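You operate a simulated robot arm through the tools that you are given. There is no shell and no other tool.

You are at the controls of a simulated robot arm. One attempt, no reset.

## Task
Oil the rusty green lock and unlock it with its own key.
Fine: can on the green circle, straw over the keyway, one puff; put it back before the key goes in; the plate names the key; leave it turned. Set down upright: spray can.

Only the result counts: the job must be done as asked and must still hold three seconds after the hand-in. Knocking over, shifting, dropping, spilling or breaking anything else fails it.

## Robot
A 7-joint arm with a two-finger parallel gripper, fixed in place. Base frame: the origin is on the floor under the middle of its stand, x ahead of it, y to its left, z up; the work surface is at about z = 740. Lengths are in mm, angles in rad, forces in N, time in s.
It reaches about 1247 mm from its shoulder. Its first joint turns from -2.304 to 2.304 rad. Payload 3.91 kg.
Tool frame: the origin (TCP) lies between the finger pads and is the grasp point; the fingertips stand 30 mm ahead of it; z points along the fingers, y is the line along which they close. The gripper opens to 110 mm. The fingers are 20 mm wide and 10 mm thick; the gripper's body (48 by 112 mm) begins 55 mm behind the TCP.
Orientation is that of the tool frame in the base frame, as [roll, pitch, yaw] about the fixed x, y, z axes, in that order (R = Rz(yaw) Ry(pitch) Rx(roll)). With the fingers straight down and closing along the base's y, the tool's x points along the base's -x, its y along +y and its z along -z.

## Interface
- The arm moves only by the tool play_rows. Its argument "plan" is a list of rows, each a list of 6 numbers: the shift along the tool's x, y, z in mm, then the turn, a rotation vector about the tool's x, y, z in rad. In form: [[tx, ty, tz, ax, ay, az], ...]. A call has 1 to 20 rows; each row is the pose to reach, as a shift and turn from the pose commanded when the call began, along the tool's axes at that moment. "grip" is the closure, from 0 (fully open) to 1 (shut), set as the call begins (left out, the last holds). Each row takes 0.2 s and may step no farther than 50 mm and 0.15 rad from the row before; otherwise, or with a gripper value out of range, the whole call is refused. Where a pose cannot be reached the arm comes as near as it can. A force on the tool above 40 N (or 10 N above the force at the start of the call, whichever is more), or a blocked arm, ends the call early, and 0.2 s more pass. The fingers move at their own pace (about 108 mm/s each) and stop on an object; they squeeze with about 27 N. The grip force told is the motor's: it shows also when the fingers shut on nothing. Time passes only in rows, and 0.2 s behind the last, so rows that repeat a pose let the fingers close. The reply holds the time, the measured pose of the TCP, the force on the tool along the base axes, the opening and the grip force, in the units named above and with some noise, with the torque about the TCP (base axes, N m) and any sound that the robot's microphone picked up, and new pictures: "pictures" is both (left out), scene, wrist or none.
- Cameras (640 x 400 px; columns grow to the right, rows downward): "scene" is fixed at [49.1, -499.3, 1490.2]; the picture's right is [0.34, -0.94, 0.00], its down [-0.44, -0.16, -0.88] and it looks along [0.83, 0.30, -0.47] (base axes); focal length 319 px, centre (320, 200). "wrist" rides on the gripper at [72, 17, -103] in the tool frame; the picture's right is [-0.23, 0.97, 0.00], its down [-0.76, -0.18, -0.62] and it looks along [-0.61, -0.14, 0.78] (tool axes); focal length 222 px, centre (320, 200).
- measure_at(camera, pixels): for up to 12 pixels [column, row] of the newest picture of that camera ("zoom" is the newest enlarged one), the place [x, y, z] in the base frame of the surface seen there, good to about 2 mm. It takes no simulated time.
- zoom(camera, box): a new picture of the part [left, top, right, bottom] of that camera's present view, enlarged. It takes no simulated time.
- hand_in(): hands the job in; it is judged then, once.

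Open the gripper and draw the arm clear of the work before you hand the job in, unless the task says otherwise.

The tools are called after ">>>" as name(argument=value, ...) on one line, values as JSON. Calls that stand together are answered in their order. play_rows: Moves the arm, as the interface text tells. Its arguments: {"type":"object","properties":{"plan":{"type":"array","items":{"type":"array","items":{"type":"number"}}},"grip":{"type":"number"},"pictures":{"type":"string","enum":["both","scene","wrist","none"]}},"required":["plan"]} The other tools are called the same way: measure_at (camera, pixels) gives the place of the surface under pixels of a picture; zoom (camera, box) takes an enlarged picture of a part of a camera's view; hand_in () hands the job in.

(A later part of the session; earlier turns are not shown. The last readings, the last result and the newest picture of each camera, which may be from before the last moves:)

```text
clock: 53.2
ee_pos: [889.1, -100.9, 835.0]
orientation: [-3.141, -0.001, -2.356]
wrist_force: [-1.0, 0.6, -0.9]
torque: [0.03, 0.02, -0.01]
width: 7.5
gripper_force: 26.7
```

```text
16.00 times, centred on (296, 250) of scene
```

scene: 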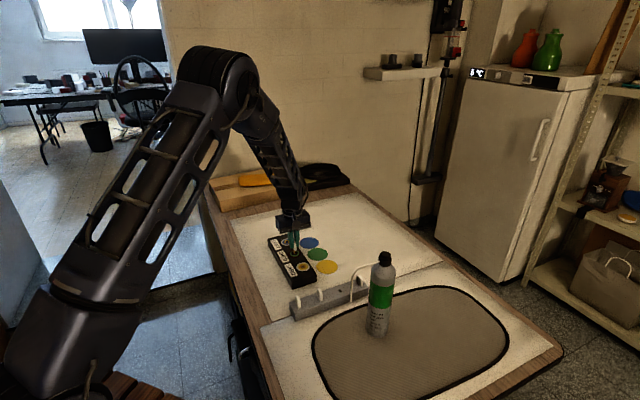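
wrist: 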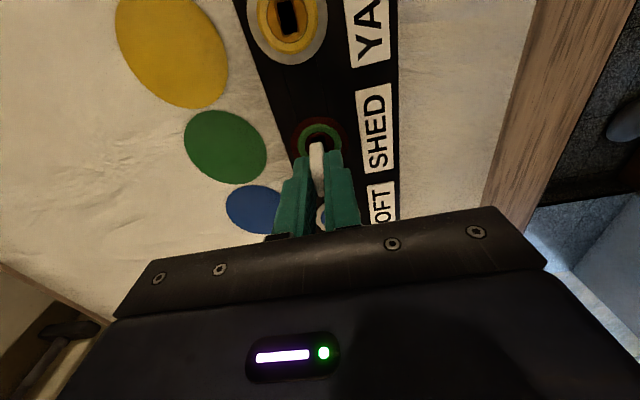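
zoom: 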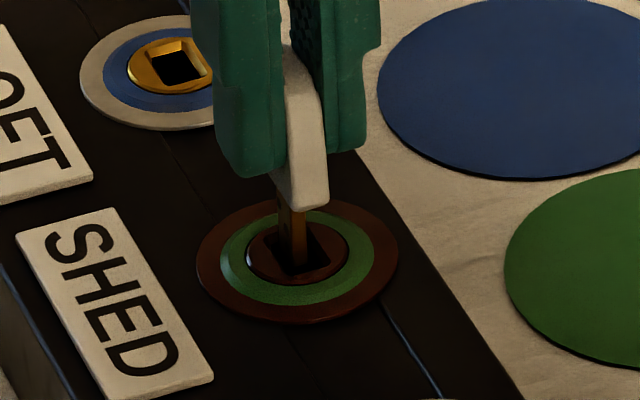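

The tip is inside the keyway with negligible force. I continue lowering in small steps to nearly full depth.

>>> play_rows(plan=[[0, 0, 2, 0, 0, 0], [0, 0, 4, 0, 0, 0], [0, 0, 6, 0, 0, 0], [0, 0, 8, 0, 0, 0], [0, 0, 10, 0, 0, 0], [0, 0, 12, 0, 0, 0], [0, 0, 14, 0, 0, 0], [0, 0, 16, 0, 0, 0], [0, 0, 17, 0, 0, 0], [0, 0, 17, 0, 0, 0]])

>>> zoom(camera="scene", box=[280, 238, 312, 262])

```text
clock: 55.4
ee_pos: [890.9, -98.4, 818.8]
orientation: [3.14, 0.0, -2.356]
wrist_force: [-0.5, -0.8, 0.2]
torque: [-0.01, -0.02, 0.03]
width: 7.5
gripper_force: 26.8
```

scene: 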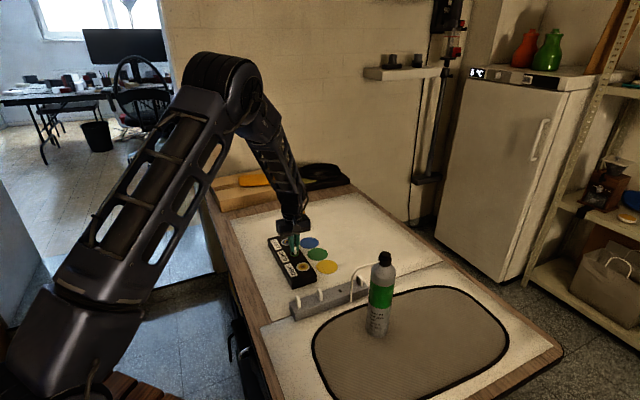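
wrist: 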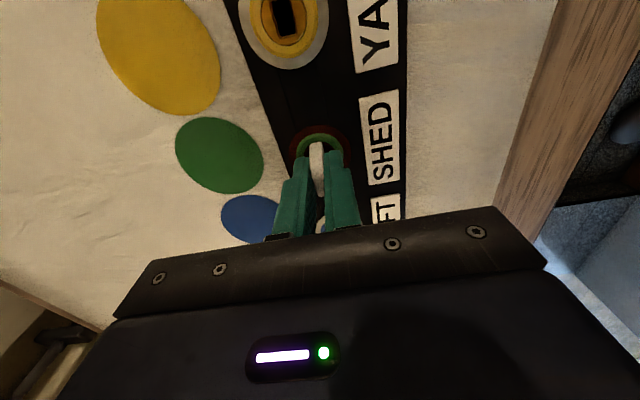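

```text
16.00 times, centred on (296, 250) of scene
```

zoom: 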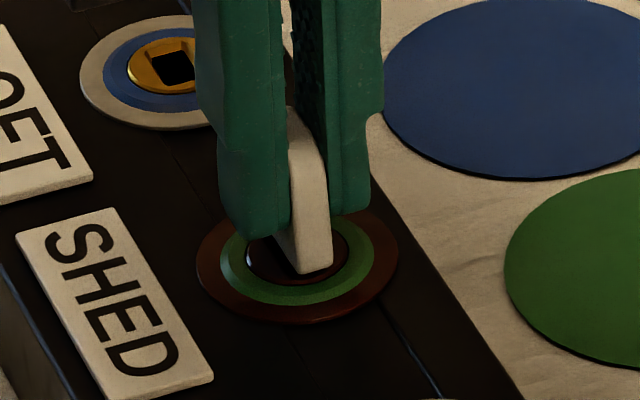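

No resistance so far and the bow is a few millimetres above the lock face. I lower the rest in 1 mm steps until contact.

>>> play_rows(plan=[[0, 0, 1, 0, 0, 0], [0, 0, 2, 0, 0, 0], [0, 0, 3, 0, 0, 0], [0, 0, 3, 0, 0, 0]], pictures="none")

>>> zoom(camera="scene", box=[280, 238, 312, 262])

```text
clock: 56.4
ee_pos: [889.8, -99.4, 815.5]
orientation: [-3.14, 0.0, -2.355]
wrist_force: [-0.2, -0.6, 6.2]
torque: [-0.09, 0.06, 0.02]
width: 7.4
gripper_force: 27.4
```

```text
16.00 times, centred on (296, 250) of scene
```

zoom: 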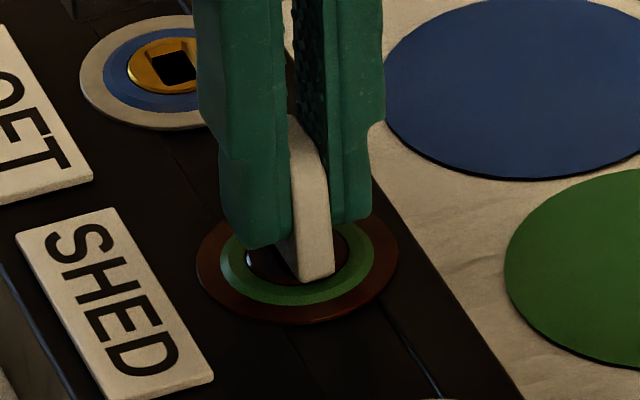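

The key is seated (6 N upward contact, no side load). I ease up 0.4 mm and start turning clockwise (positive about tool z), first 0.4 rad, watching the torque.

>>> play_rows(plan=[[0, 0, -0.4, 0, 0, 0], [0, 0, -0.4, 0, 0, 0.08], [0, 0, -0.4, 0, 0, 0.16], [0, 0, -0.4, 0, 0, 0.24], [0, 0, -0.4, 0, 0, 0.32], [0, 0, -0.4, 0, 0, 0.4], [0, 0, -0.4, 0, 0, 0.4]])

>>> zoom(camera="scene", box=[280, 238, 312, 262])

```text
clock: 58.0
ee_pos: [890.0, -99.0, 815.0]
orientation: [3.141, 0.0, -2.757]
wrist_force: [0.3, 1.5, 5.8]
torque: [0.11, -0.02, 0.01]
width: 7.7
gripper_force: 27.0
```

scene: 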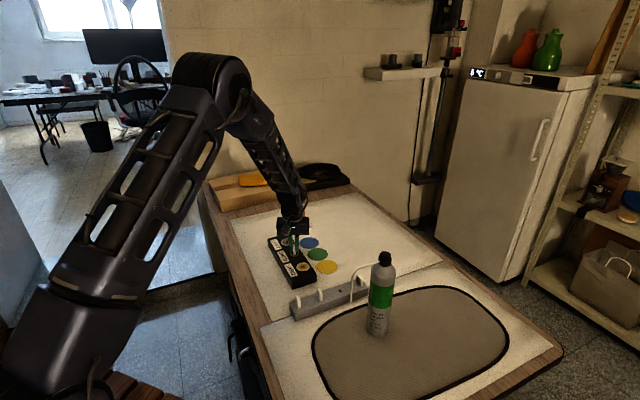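
wrist: 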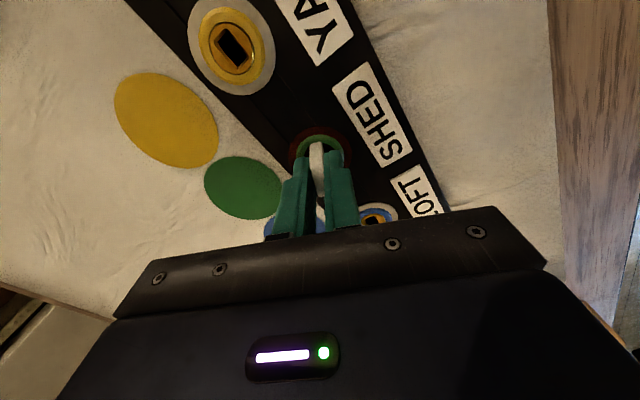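

```text
16.00 times, centred on (296, 250) of scene
```

zoom: 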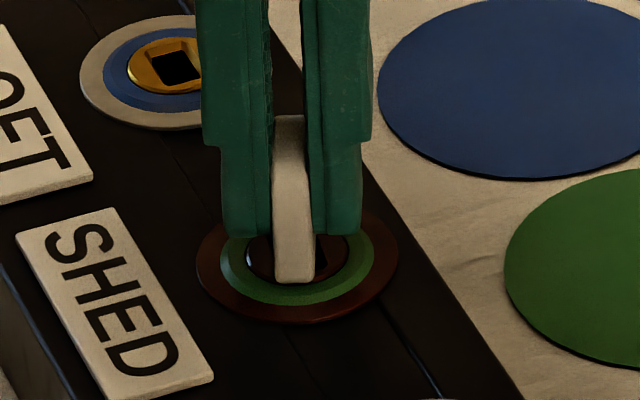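

The key turned 0.4 rad with very little torque. I continue clockwise to a total of about 90°.

>>> play_rows(plan=[[0, 0, 0, 0, 0, 0.1], [0, 0, 0, 0, 0, 0.2], [0, 0, 0, 0, 0, 0.3], [0, 0, 0, 0, 0, 0.4], [0, 0, 0, 0, 0, 0.5], [0, 0, 0, 0, 0, 0.6], [0, 0, 0, 0, 0, 0.7], [0, 0, 0, 0, 0, 0.8], [0, 0, 0, 0, 0, 0.9], [0, 0, 0, 0, 0, 1.0], [0, 0, 0, 0, 0, 1.1], [0, 0, 0, 0, 0, 1.17], [0, 0, 0, 0, 0, 1.17]])

>>> zoom(camera="scene", box=[280, 238, 312, 262])

>>> zoom(camera="wrist", box=[288, 120, 352, 170])

```text
clock: 60.8
ee_pos: [889.1, -99.8, 815.2]
orientation: [-3.141, 0.002, 2.357]
wrist_force: [14.0, 9.3, 1.3]
torque: [0.57, -0.75, -0.03]
width: 8.1
gripper_force: 26.4
```

scene: 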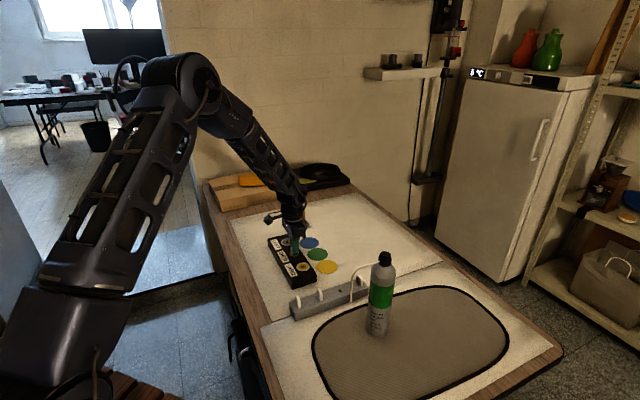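
wrist: 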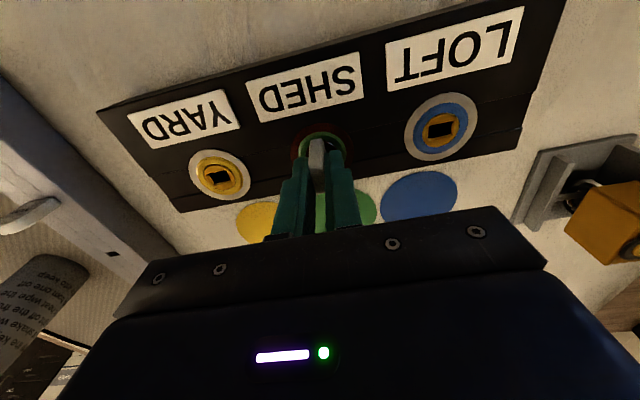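

```text
16.00 times, centred on (296, 250) of scene
```

zoom: 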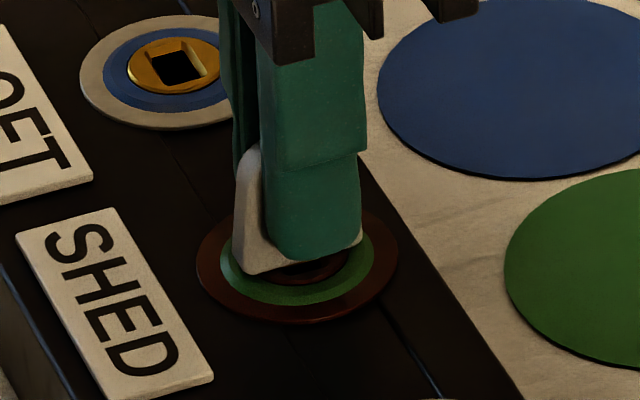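

```text
8.00 times, centred on (320, 145) of wrist
```

zoom: 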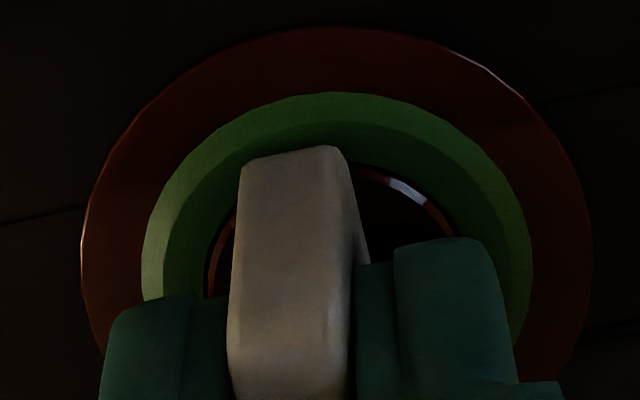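

Torque about z is tiny, but there is a 16.5 N side force along +u, meaning the keyway axis lies slightly further in +u than the tool. I shift 1.5 mm along tool y (now +u) to relieve it.

>>> play_rows(plan=[[0, 0.7, 0, 0, 0, 0], [0, 1.4, 0, 0, 0, 0], [0, 1.4, 0, 0, 0, 0]], pictures="wrist")

>>> zoom(camera="wrist", box=[288, 120, 352, 170])

```text
clock: 61.6
ee_pos: [890.0, -98.8, 815.8]
orientation: [-3.139, 0.0, 2.356]
wrist_force: [5.4, -5.7, 1.1]
torque: [0.06, -0.44, -0.03]
width: 7.9
gripper_force: 26.6
```

wrist: 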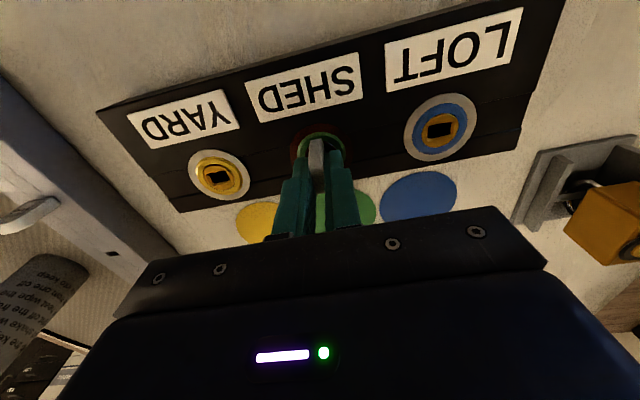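

```text
8.00 times, centred on (320, 145) of wrist
```

zoom: 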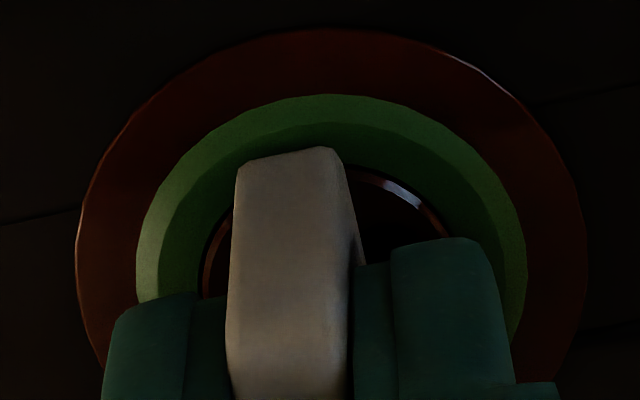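

The u load is gone; about 8 N remains along +v, so I shift 0.8 mm that way (−tool x). Then I turn slightly further, 0.15 rad, to feel for the end stop.

>>> play_rows(plan=[[-0.8, 0, 0, 0, 0, 0], [-0.8, 0, 0, 0, 0, 0]], pictures="none")

>>> play_rows(plan=[[0, 0, 0, 0, 0, 0.05], [0, 0, 0, 0, 0, 0.1], [0, 0, 0, 0, 0, 0.15], [0, 0, 0, 0, 0, 0.15]], pictures="scene")

```text
clock: 62.2
ee_pos: [891.2, -98.6, 815.7]
orientation: [3.141, 0.0, 2.358]
wrist_force: [-3.3, -5.7, 4.3]
torque: [0.01, 0.05, -0.01]
width: 7.8
gripper_force: 27.0
```

```text
clock: 63.2
ee_pos: [890.6, -99.0, 815.4]
orientation: [3.14, 0.0, 2.205]
wrist_force: [-2.5, -6.2, -2.6]
torque: [-0.19, 0.14, -0.01]
width: 7.9
gripper_force: 26.7
```

scene: 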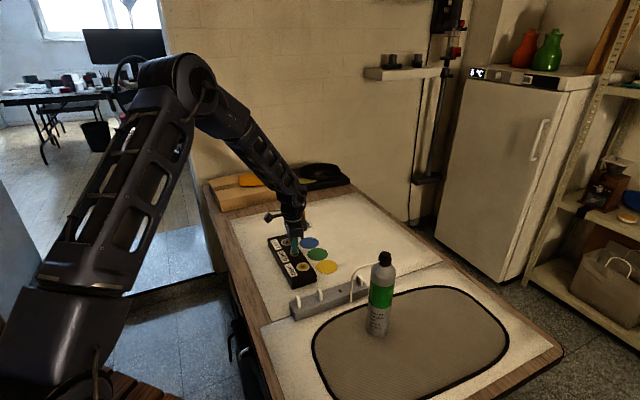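

Still hardly any torque at about 99°. I zoom in closely on the plug around the bow to see whether the keyway turned with the key.

>>> zoom(camera="scene", box=[288, 246, 304, 260])

>>> zoom(camera="scene", box=[292, 249, 300, 257])

>>> zoom(camera="wrist", box=[304, 130, 344, 160])

```text
16.00 times, centred on (296, 253) of scene
```

zoom: 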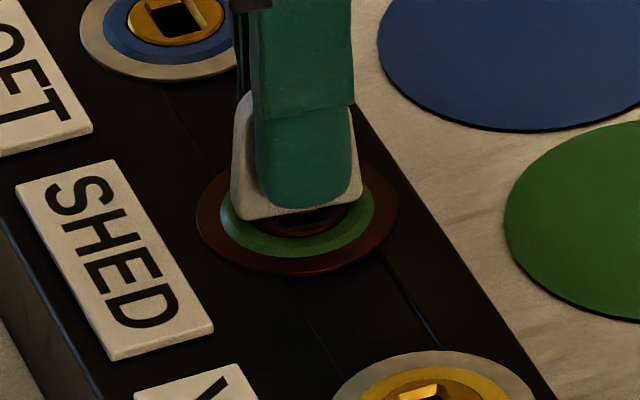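

```text
16.00 times, centred on (296, 253) of scene
```

zoom: 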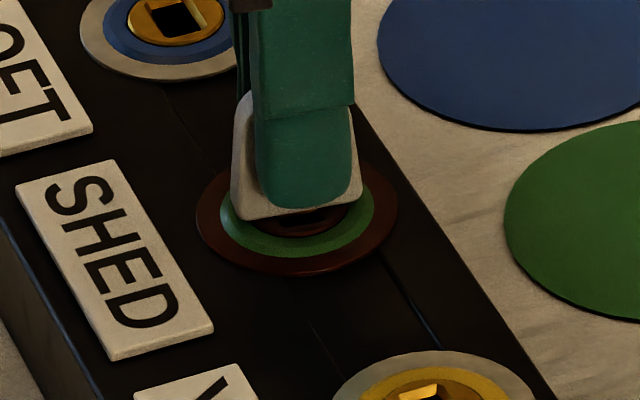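

```text
13.33 times, centred on (324, 145) of wrist
```

zoom: 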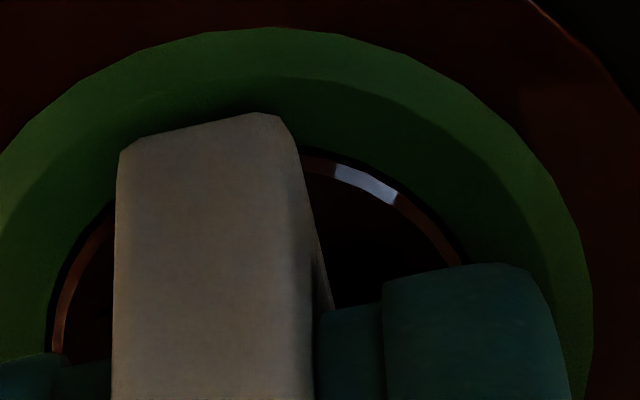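

I can see a dark spot under the bow at about (310,216) in the scene zoom. I measure depth around it to find which way the keyway lies now.

>>> zoom(camera="scene", box=[292, 249, 300, 257])

>>> measure_at(camera="zoom", pixels=[[280, 226], [290, 224], [300, 222], [310, 220], [320, 218], [330, 214], [340, 212], [300, 230], [310, 228], [320, 226], [335, 222], [290, 232]])

>>> zoom(camera="wrist", box=[304, 130, 344, 160])

>>> measure_at(camera="zoom", pixels=[[320, 200], [330, 230], [345, 260], [360, 220], [380, 250], [400, 240], [420, 255], [95, 300], [80, 320], [105, 250], [340, 290], [370, 280]])

```text
16.00 times, centred on (296, 253) of scene
```

zoom: 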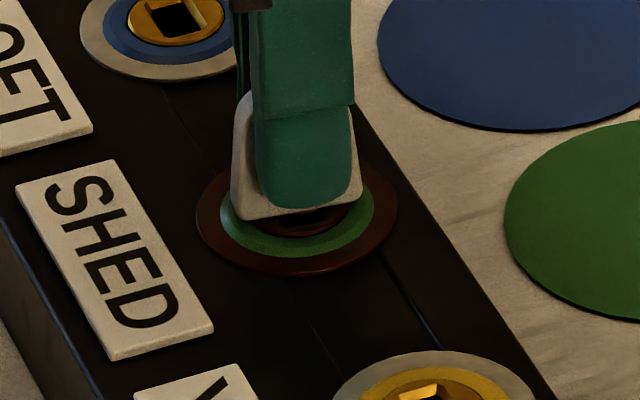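

```text
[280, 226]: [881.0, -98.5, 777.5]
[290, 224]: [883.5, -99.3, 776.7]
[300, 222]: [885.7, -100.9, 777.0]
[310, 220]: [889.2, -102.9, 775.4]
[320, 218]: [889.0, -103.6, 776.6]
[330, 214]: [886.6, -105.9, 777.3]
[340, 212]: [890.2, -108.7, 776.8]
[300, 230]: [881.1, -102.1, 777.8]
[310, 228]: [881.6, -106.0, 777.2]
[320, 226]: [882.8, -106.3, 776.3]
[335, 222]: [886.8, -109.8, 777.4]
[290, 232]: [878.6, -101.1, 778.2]
```

```text
13.33 times, centred on (324, 145) of wrist
```

zoom: 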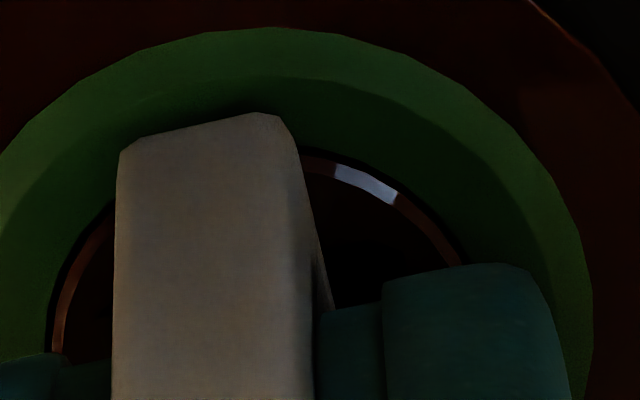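

```text
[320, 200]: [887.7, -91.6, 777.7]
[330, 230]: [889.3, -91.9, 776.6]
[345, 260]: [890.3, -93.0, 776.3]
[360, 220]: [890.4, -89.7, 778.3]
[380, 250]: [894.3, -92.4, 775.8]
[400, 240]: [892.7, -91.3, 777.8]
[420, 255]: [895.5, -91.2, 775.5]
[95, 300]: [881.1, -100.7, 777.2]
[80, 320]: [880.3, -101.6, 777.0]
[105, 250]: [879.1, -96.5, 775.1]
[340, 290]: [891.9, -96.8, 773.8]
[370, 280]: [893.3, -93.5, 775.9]
```

The surface right beside the bow on both u sides is solid at z≈776, so the keyway has turned with the key; but the blade has play, so the plug may lag. I turn further in small steps to find the end stop or a click.

>>> play_rows(plan=[[0, -0.4, 0, 0, 0, 0.05], [0, -0.4, 0, 0, 0, 0.1], [0, -0.4, 0, 0, 0, 0.15], [0, -0.4, 0, 0, 0, 0.2], [0, -0.4, 0, 0, 0, 0.2]], pictures="scene")

>>> zoom(camera="scene", box=[292, 249, 300, 257])

```text
clock: 64.4
ee_pos: [891.5, -98.8, 814.5]
orientation: [3.142, 0.0, 2.007]
wrist_force: [-1.1, -2.4, -3.7]
torque: [-0.03, 0.09, 0.0]
width: 7.7
gripper_force: 27.3
```

scene: 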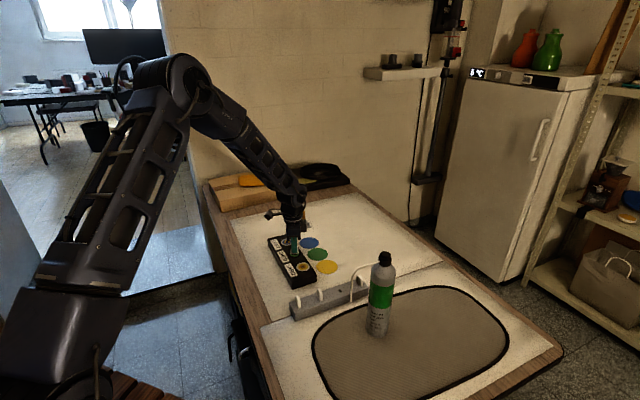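

```text
16.00 times, centred on (296, 253) of scene
```

zoom: 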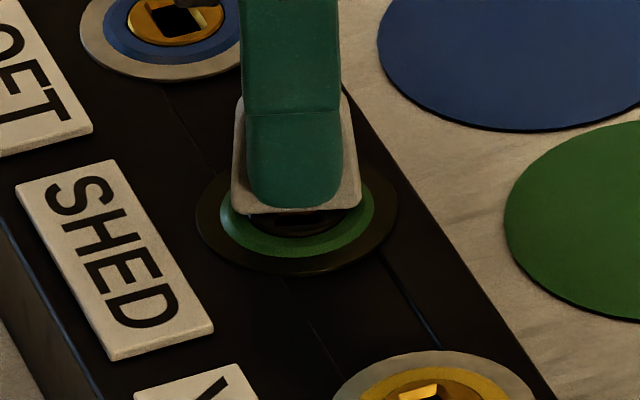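

The outer ring's colour has changed from brown to nearly black, a possible state change. I look from the wrist camera as well before going further.

>>> play_rows(plan=[[0, 0, 0, 0, 0, 0]])

>>> zoom(camera="wrist", box=[280, 115, 360, 165])

>>> zoom(camera="scene", box=[264, 230, 328, 270])

```text
clock: 64.8
ee_pos: [890.5, -98.6, 815.8]
orientation: [-3.141, -0.002, 2.008]
wrist_force: [-1.0, -2.3, -3.4]
torque: [0.01, 0.09, -0.01]
width: 7.8
gripper_force: 27.2
```

scene: 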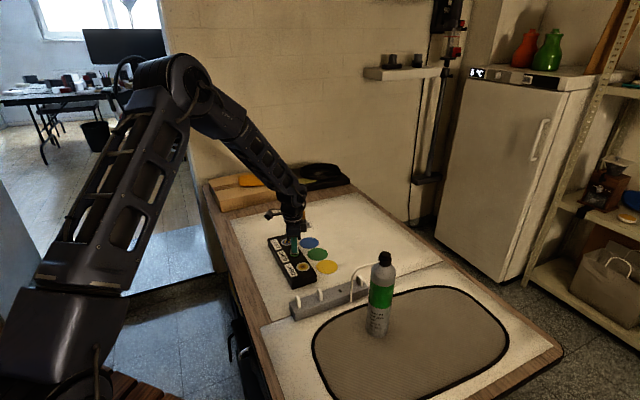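
wrist: 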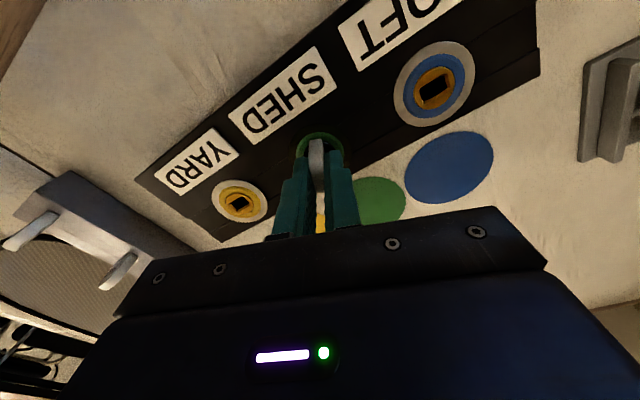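

```text
8.00 times, centred on (320, 140) of wrist
```

zoom: 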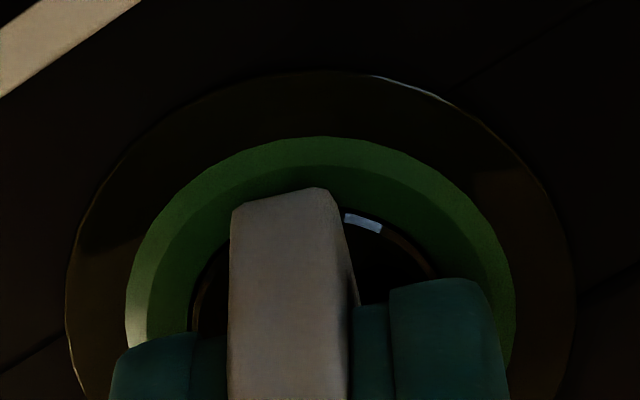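

```text
10.00 times, centred on (296, 250) of scene
```

zoom: 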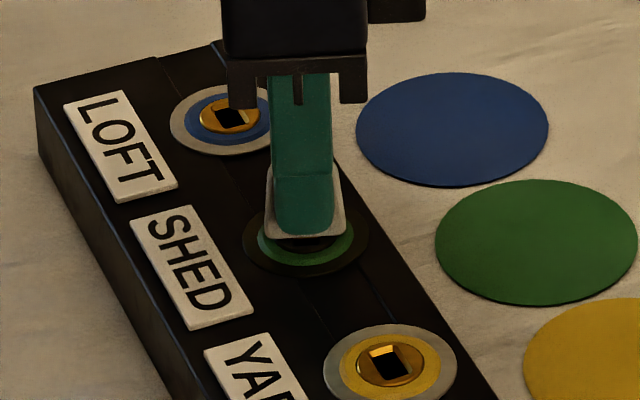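

The outer ring has gone from rusty brown to a dark bronze, which suggests the lock has responded to the turn. I turn another 0.2 rad in small steps for margin, watching for a stop.

>>> play_rows(plan=[[0, 0, 0, 0, 0, 0.05], [0, 0, 0, 0, 0, 0.1], [0, 0, 0, 0, 0, 0.15], [0, 0, 0, 0, 0, 0.2], [0, 0, 0, 0, 0, 0.2]])

>>> zoom(camera="scene", box=[292, 249, 300, 257])

>>> zoom(camera="wrist", box=[280, 115, 360, 165])

```text
clock: 66.0
ee_pos: [891.3, -97.6, 815.3]
orientation: [3.141, 0.0, 1.806]
wrist_force: [-0.3, -3.7, -4.8]
torque: [-0.09, 0.06, 0.02]
width: 7.5
gripper_force: 27.0
```

scene: 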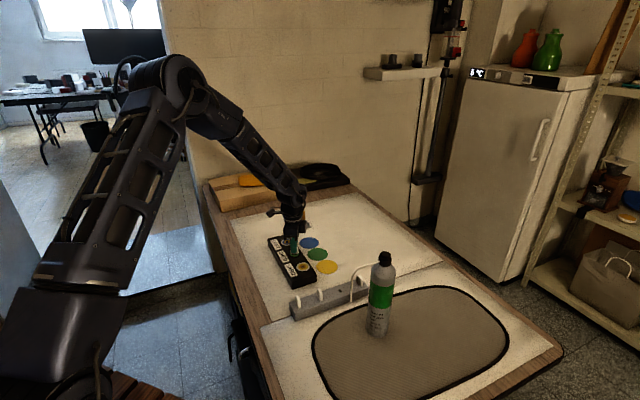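
wrist: 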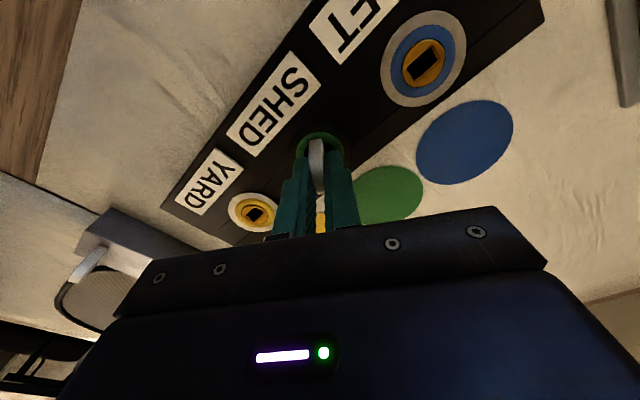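

```text
16.00 times, centred on (296, 253) of scene
```

zoom: 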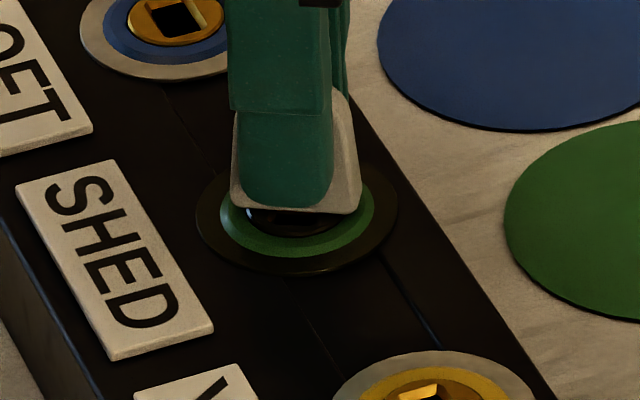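

```text
8.00 times, centred on (320, 140) of wrist
```

zoom: 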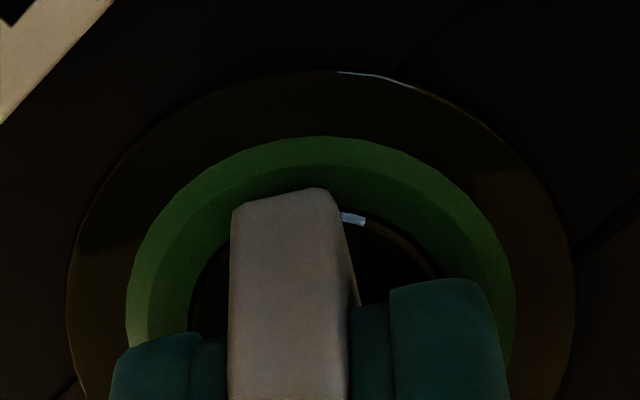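

There is still no resistance and the ring stays dark bronze, unchanged since about 105°. I do one more small 0.1 rad step to feel whether the plug is at its stop.

>>> play_rows(plan=[[0, 0, 0, 0, 0, 0.04], [0, 0, 0, 0, 0, 0.08], [0, 0, 0, 0, 0, 0.1], [0, 0, 0, 0, 0, 0.1]], pictures="scene")

>>> zoom(camera="scene", box=[292, 249, 300, 257])

```text
clock: 67.0
ee_pos: [892.4, -98.9, 816.2]
orientation: [-3.141, 0.0, 1.708]
wrist_force: [-2.2, 2.6, -3.2]
torque: [0.17, 0.1, 0.02]
width: 7.4
gripper_force: 27.2
```

scene: 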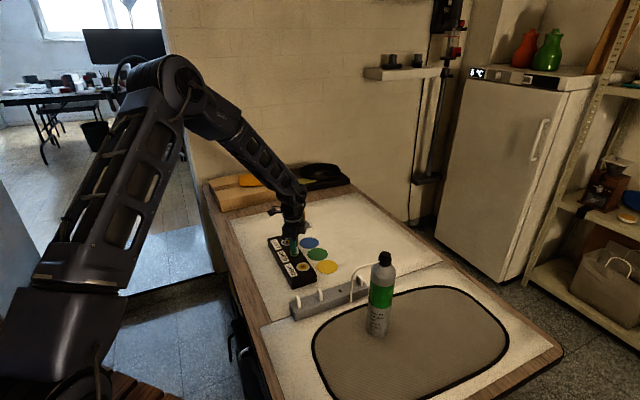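

```text
16.00 times, centred on (296, 253) of scene
```

zoom: 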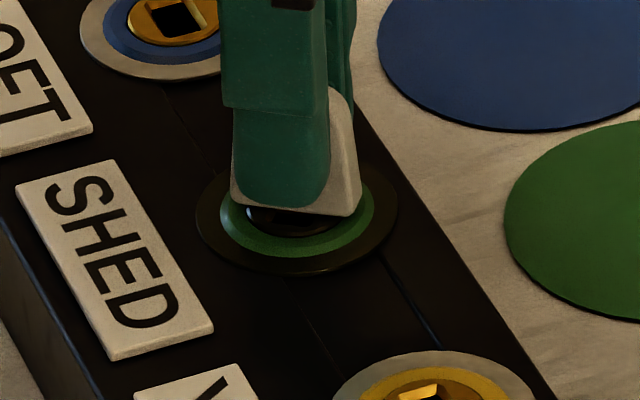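

The key is at about 127° with the plug following freely and the ring still dark bronze, so it is well turned. I open the fingers to about 44 mm to release the key and leave it in place.

>>> play_rows(plan=[[0, 0, 0, 0, 0, 0], [0, 0, 0, 0, 0, 0], [0, 0, 0, 0, 0, 0], [0, 0, 0, 0, 0, 0]], grip=0.6)

>>> zoom(camera="scene", box=[292, 249, 300, 257])

>>> zoom(camera="wrist", box=[280, 115, 360, 165])

```text
clock: 68.0
ee_pos: [891.7, -99.5, 815.5]
orientation: [-3.141, 0.0, 1.706]
wrist_force: [-0.3, -0.3, -0.2]
torque: [0.01, -0.01, 0.0]
width: 43.8
gripper_force: 0.0
```

scene: 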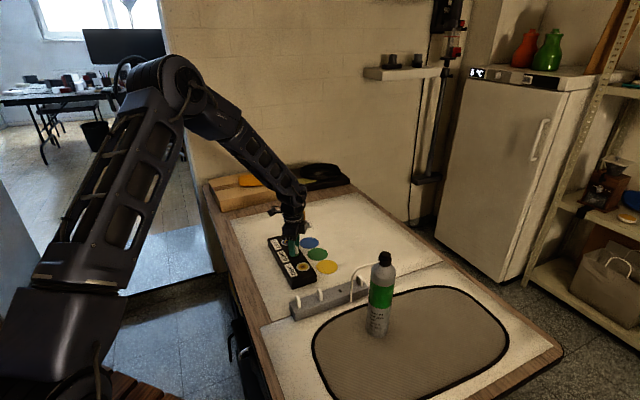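
wrist: 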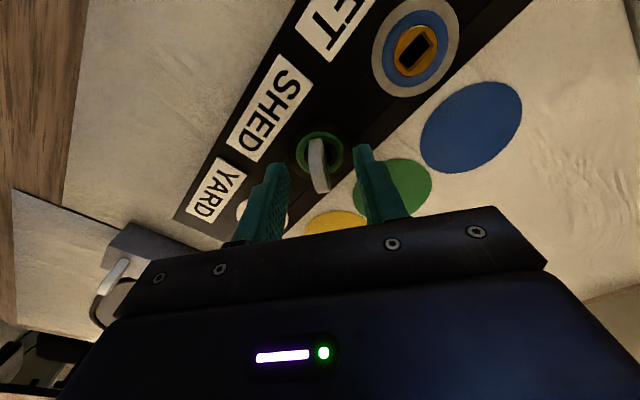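

```text
16.00 times, centred on (296, 253) of scene
```

zoom: 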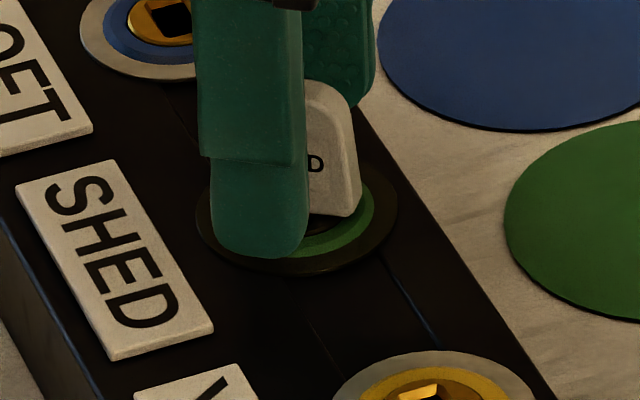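

```text
8.00 times, centred on (320, 140) of wrist
```

zoom: 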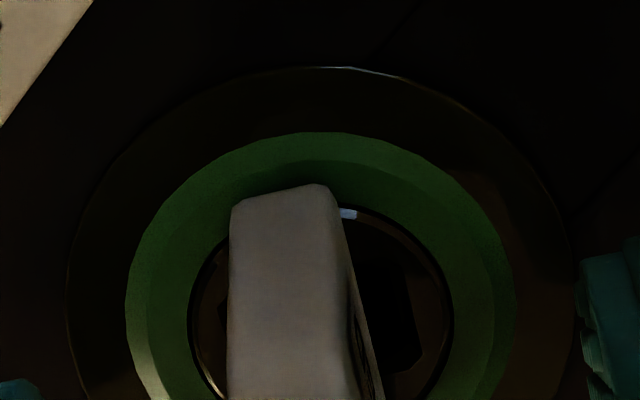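

The key stands in the lock by itself. Part of the keyway is visible beside the bow in the wrist zoom, so the plug may lag the bow angle; I rise straight up to look at it better.

>>> play_rows(plan=[[0, 0, -5, 0, 0, 0], [0, 0, -15, 0, 0, 0], [0, 0, -35, 0, 0, 0], [0, 0, -60, 0, 0, 0], [0, 0, -80, 0, 0, 0], [0, 0, -80, 0, 0, 0]])

>>> zoom(camera="wrist", box=[290, 90, 350, 140])

>>> zoom(camera="scene", box=[288, 245, 304, 261])

```text
clock: 69.4
ee_pos: [892.1, -99.0, 896.0]
orientation: [3.141, 0.001, 1.706]
wrist_force: [-1.3, -0.1, -0.6]
torque: [0.03, 0.02, 0.0]
width: 44.1
gripper_force: 0.1
```

scene: 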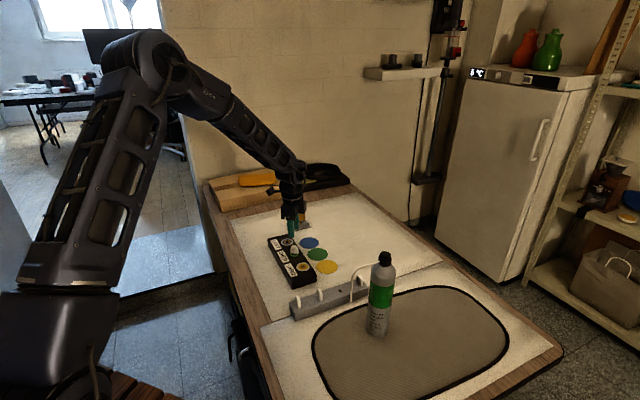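
wrist: 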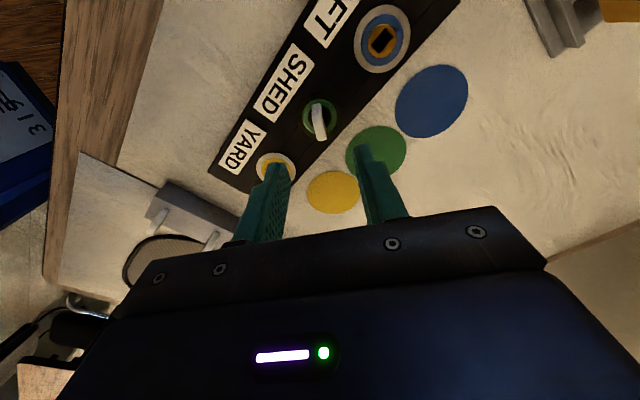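

```text
8.00 times, centred on (320, 115) of wrist
```

zoom: 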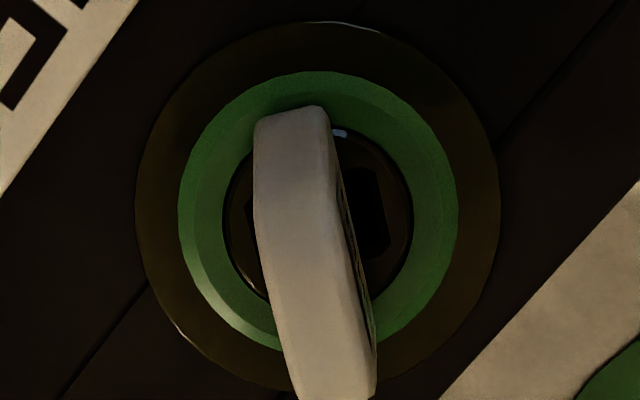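

```text
16.00 times, centred on (296, 253) of scene
```

zoom: 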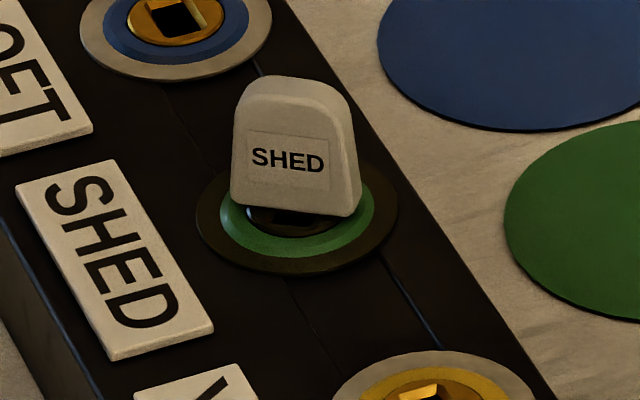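

In the wrist zoom a dark rectangle sticks out to the right of the bow at about (375,215), so the keyway might be crosswise to the bow. I zoom in more to determine the plug angle.

>>> zoom(camera="wrist", box=[304, 105, 336, 130])

>>> measure_at(camera="zoom", pixels=[[440, 190], [420, 240], [440, 280], [400, 150], [460, 250], [430, 140], [470, 200], [170, 200], [160, 160], [180, 240], [430, 320], [200, 280]])

>>> zoom(camera="scene", box=[290, 250, 302, 258])

```text
16.00 times, centred on (320, 118) of wrist
```

zoom: 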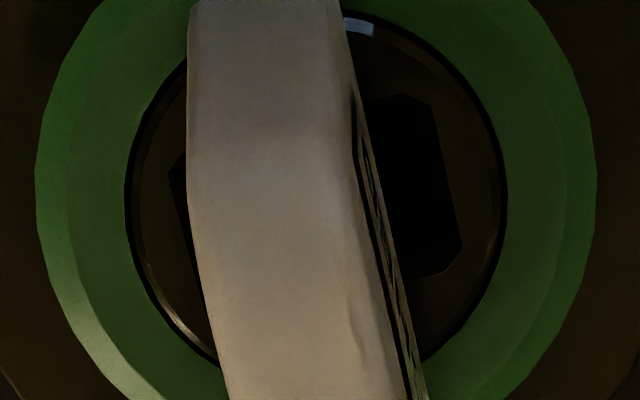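

```text
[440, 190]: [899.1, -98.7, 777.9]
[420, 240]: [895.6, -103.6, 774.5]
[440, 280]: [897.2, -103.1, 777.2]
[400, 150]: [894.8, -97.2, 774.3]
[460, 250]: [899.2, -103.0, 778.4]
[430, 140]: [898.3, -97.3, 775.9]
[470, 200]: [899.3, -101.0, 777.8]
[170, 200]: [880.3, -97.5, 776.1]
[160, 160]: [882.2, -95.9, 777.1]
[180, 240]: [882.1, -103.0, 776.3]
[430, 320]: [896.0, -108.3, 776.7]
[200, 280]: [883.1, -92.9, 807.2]
```

```text
16.00 times, centred on (296, 254) of scene
```

zoom: 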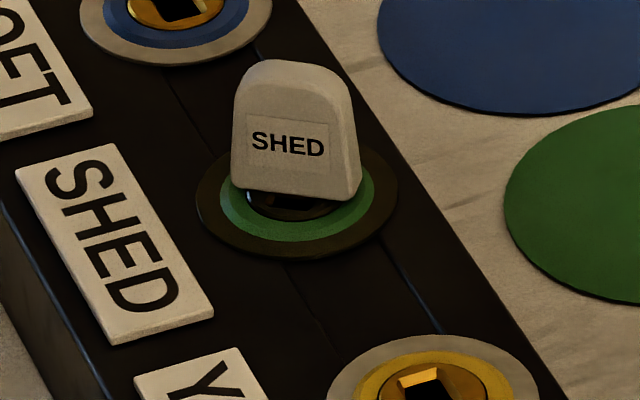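

The dark rectangle's long axis looks roughly crosswise to the bow. I compare with the untouched LOFT keyway in the same view to judge how far the SHED plug has really turned.

>>> zoom(camera="wrist", box=[366, 25, 398, 50])

>>> zoom(camera="wrist", box=[290, 20, 410, 150])

```text
16.00 times, centred on (382, 38) of wrist
```

zoom: 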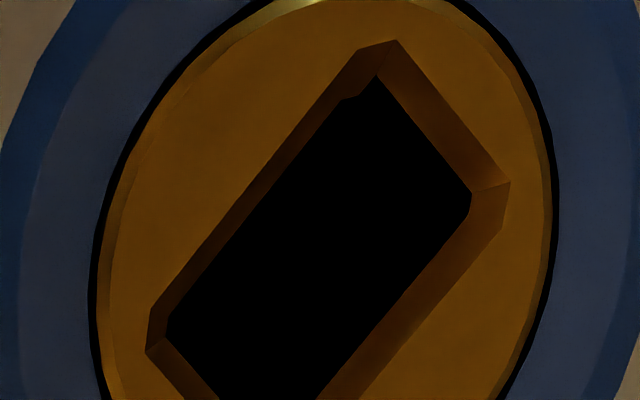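

```text
3.08 times, centred on (350, 85) of wrist
```

zoom: 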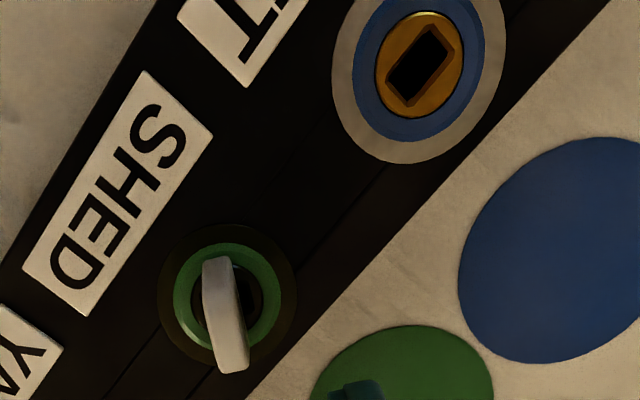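

The SHED plug appears turned clockwise about 35°, while the bow is at about 127°, so the key has play in the plug. I go back down, regrip the bow, and turn a bit more to see if the plug follows.

>>> play_rows(plan=[[0, 0, 25, 0, 0, 0], [0, 0, 50, 0, 0, 0], [0, 0, 68, 0, 0, 0], [0, 0, 76, 0, 0, 0], [0, 0, 80, 0, 0, 0], [0, 0, 80, 0, 0, 0]], pictures="none")

>>> play_rows(plan=[[0, 0, 0, 0, 0, 0], [0, 0, 0, 0, 0, 0], [0, 0, 0, 0, 0, 0]], grip=1, pictures="none")

>>> play_rows(plan=[[0, 0, 0, 0, 0, 0.06], [0, 0, 0, 0, 0, 0.12], [0, 0, 0, 0, 0, 0.18], [0, 0, 0, 0, 0, 0.24], [0, 0, 0, 0, 0, 0.24]], pictures="none")

```text
clock: 70.8
ee_pos: [890.0, -99.8, 815.8]
orientation: [-3.141, -0.001, 1.705]
wrist_force: [-0.9, 0.4, 0.6]
torque: [-0.01, 0.02, -0.03]
width: 43.9
gripper_force: 0.0
```

```text
clock: 71.6
ee_pos: [891.5, -98.7, 816.0]
orientation: [3.141, 0.0, 1.707]
wrist_force: [-4.4, -0.6, -0.7]
torque: [0.0, 0.2, 0.0]
width: 7.6
gripper_force: 26.8
```

```text
clock: 72.8
ee_pos: [892.6, -99.0, 815.7]
orientation: [3.14, 0.0, 1.467]
wrist_force: [-0.8, -0.4, -0.3]
torque: [-0.06, 0.1, 0.01]
width: 7.5
gripper_force: 26.7
```

No torque again (0.01 N·m) at about 141°. I open, rise and look at the plug from above once more.

>>> play_rows(plan=[[0, 0, 0, 0, 0, 0], [0, 0, 0, 0, 0, 0], [0, 0, 0, 0, 0, 0], [0, 0, -10, 0, 0, 0], [0, 0, -35, 0, 0, 0], [0, 0, -60, 0, 0, 0], [0, 0, -80, 0, 0, 0], [0, 0, -80, 0, 0, 0]], grip=0.6)

>>> zoom(camera="wrist", box=[304, 105, 336, 130])

>>> zoom(camera="scene", box=[290, 250, 302, 258])

```text
clock: 74.6
ee_pos: [891.7, -99.3, 897.7]
orientation: [-3.141, -0.002, 1.468]
wrist_force: [0.3, -0.7, 0.7]
torque: [-0.03, -0.01, -0.01]
width: 44.0
gripper_force: 0.0
```

scene: 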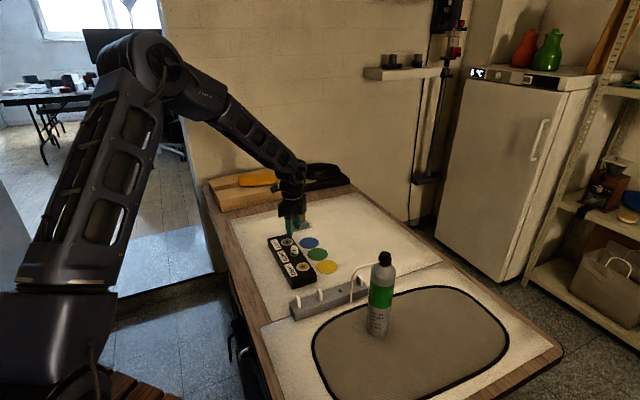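
wrist: 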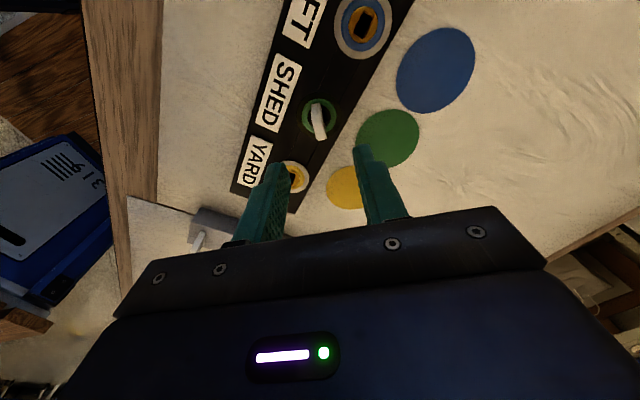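

```text
16.00 times, centred on (320, 118) of wrist
```

zoom: 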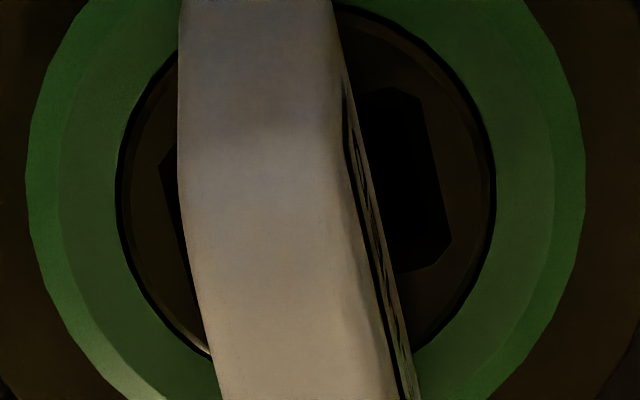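

```text
16.00 times, centred on (296, 254) of scene
```

zoom: 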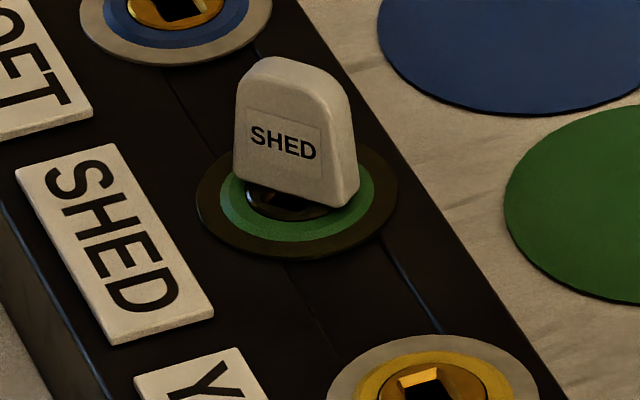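

The keyway looks identical relative to the bow after the extra turn, so the plug is now following the key 1:1 and stands at about 50° clockwise. I regrip and keep turning about 0.7 rad to bring the plug to roughly a quarter turn.

>>> play_rows(plan=[[0, 0, 25, 0, 0, 0], [0, 0, 50, 0, 0, 0], [0, 0, 68, 0, 0, 0], [0, 0, 76, 0, 0, 0], [0, 0, 80, 0, 0, 0], [0, 0, 80, 0, 0, 0]], pictures="none")

>>> play_rows(plan=[[0, 0, 0, 0, 0, 0], [0, 0, 0, 0, 0, 0], [0, 0, 0, 0, 0, 0]], grip=1, pictures="none")

>>> play_rows(plan=[[0, 0, 0, 0, 0, 0.08], [0, 0, 0, 0, 0, 0.16], [0, 0, 0, 0, 0, 0.24], [0, 0, 0, 0, 0, 0.32], [0, 0, 0, 0, 0, 0.35], [0, 0, 0, 0, 0, 0.35]])

```text
clock: 76.0
ee_pos: [891.7, -100.0, 817.0]
orientation: [-3.141, -0.001, 1.468]
wrist_force: [0.3, 0.4, -0.4]
torque: [0.01, -0.04, 0.03]
width: 44.0
gripper_force: 0.1
```

```text
clock: 76.8
ee_pos: [890.3, -99.2, 815.2]
orientation: [-3.141, 0.001, 1.468]
wrist_force: [-2.7, 0.1, -0.4]
torque: [-0.01, 0.13, 0.0]
width: 7.8
gripper_force: 27.1
```

```text
clock: 78.2
ee_pos: [891.4, -99.1, 814.7]
orientation: [-3.141, -0.002, 1.117]
wrist_force: [-0.6, -2.1, 1.3]
torque: [-0.03, 0.03, 0.07]
width: 7.6
gripper_force: 27.1
```

scene: 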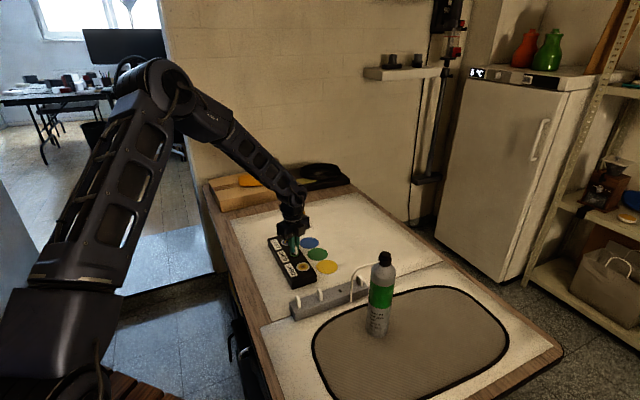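
wrist: 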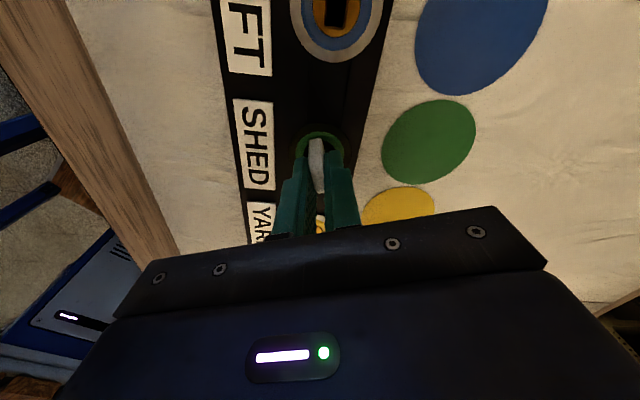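

A resisting torque of 0.07 N·m appears now for the first time, possibly the plug nearing its stop. I turn another 0.12 rad in small steps and read the torque.

>>> play_rows(plan=[[0, 0, 0, 0, 0, 0.04], [0, 0, 0, 0, 0, 0.08], [0, 0, 0, 0, 0, 0.12], [0, 0, 0, 0, 0, 0.12]], pictures="none")

```text
clock: 79.2
ee_pos: [890.4, -99.3, 815.9]
orientation: [3.141, -0.002, 0.994]
wrist_force: [-3.2, 0.2, 0.7]
torque: [0.05, 0.15, 0.0]
width: 7.8
gripper_force: 26.5
```

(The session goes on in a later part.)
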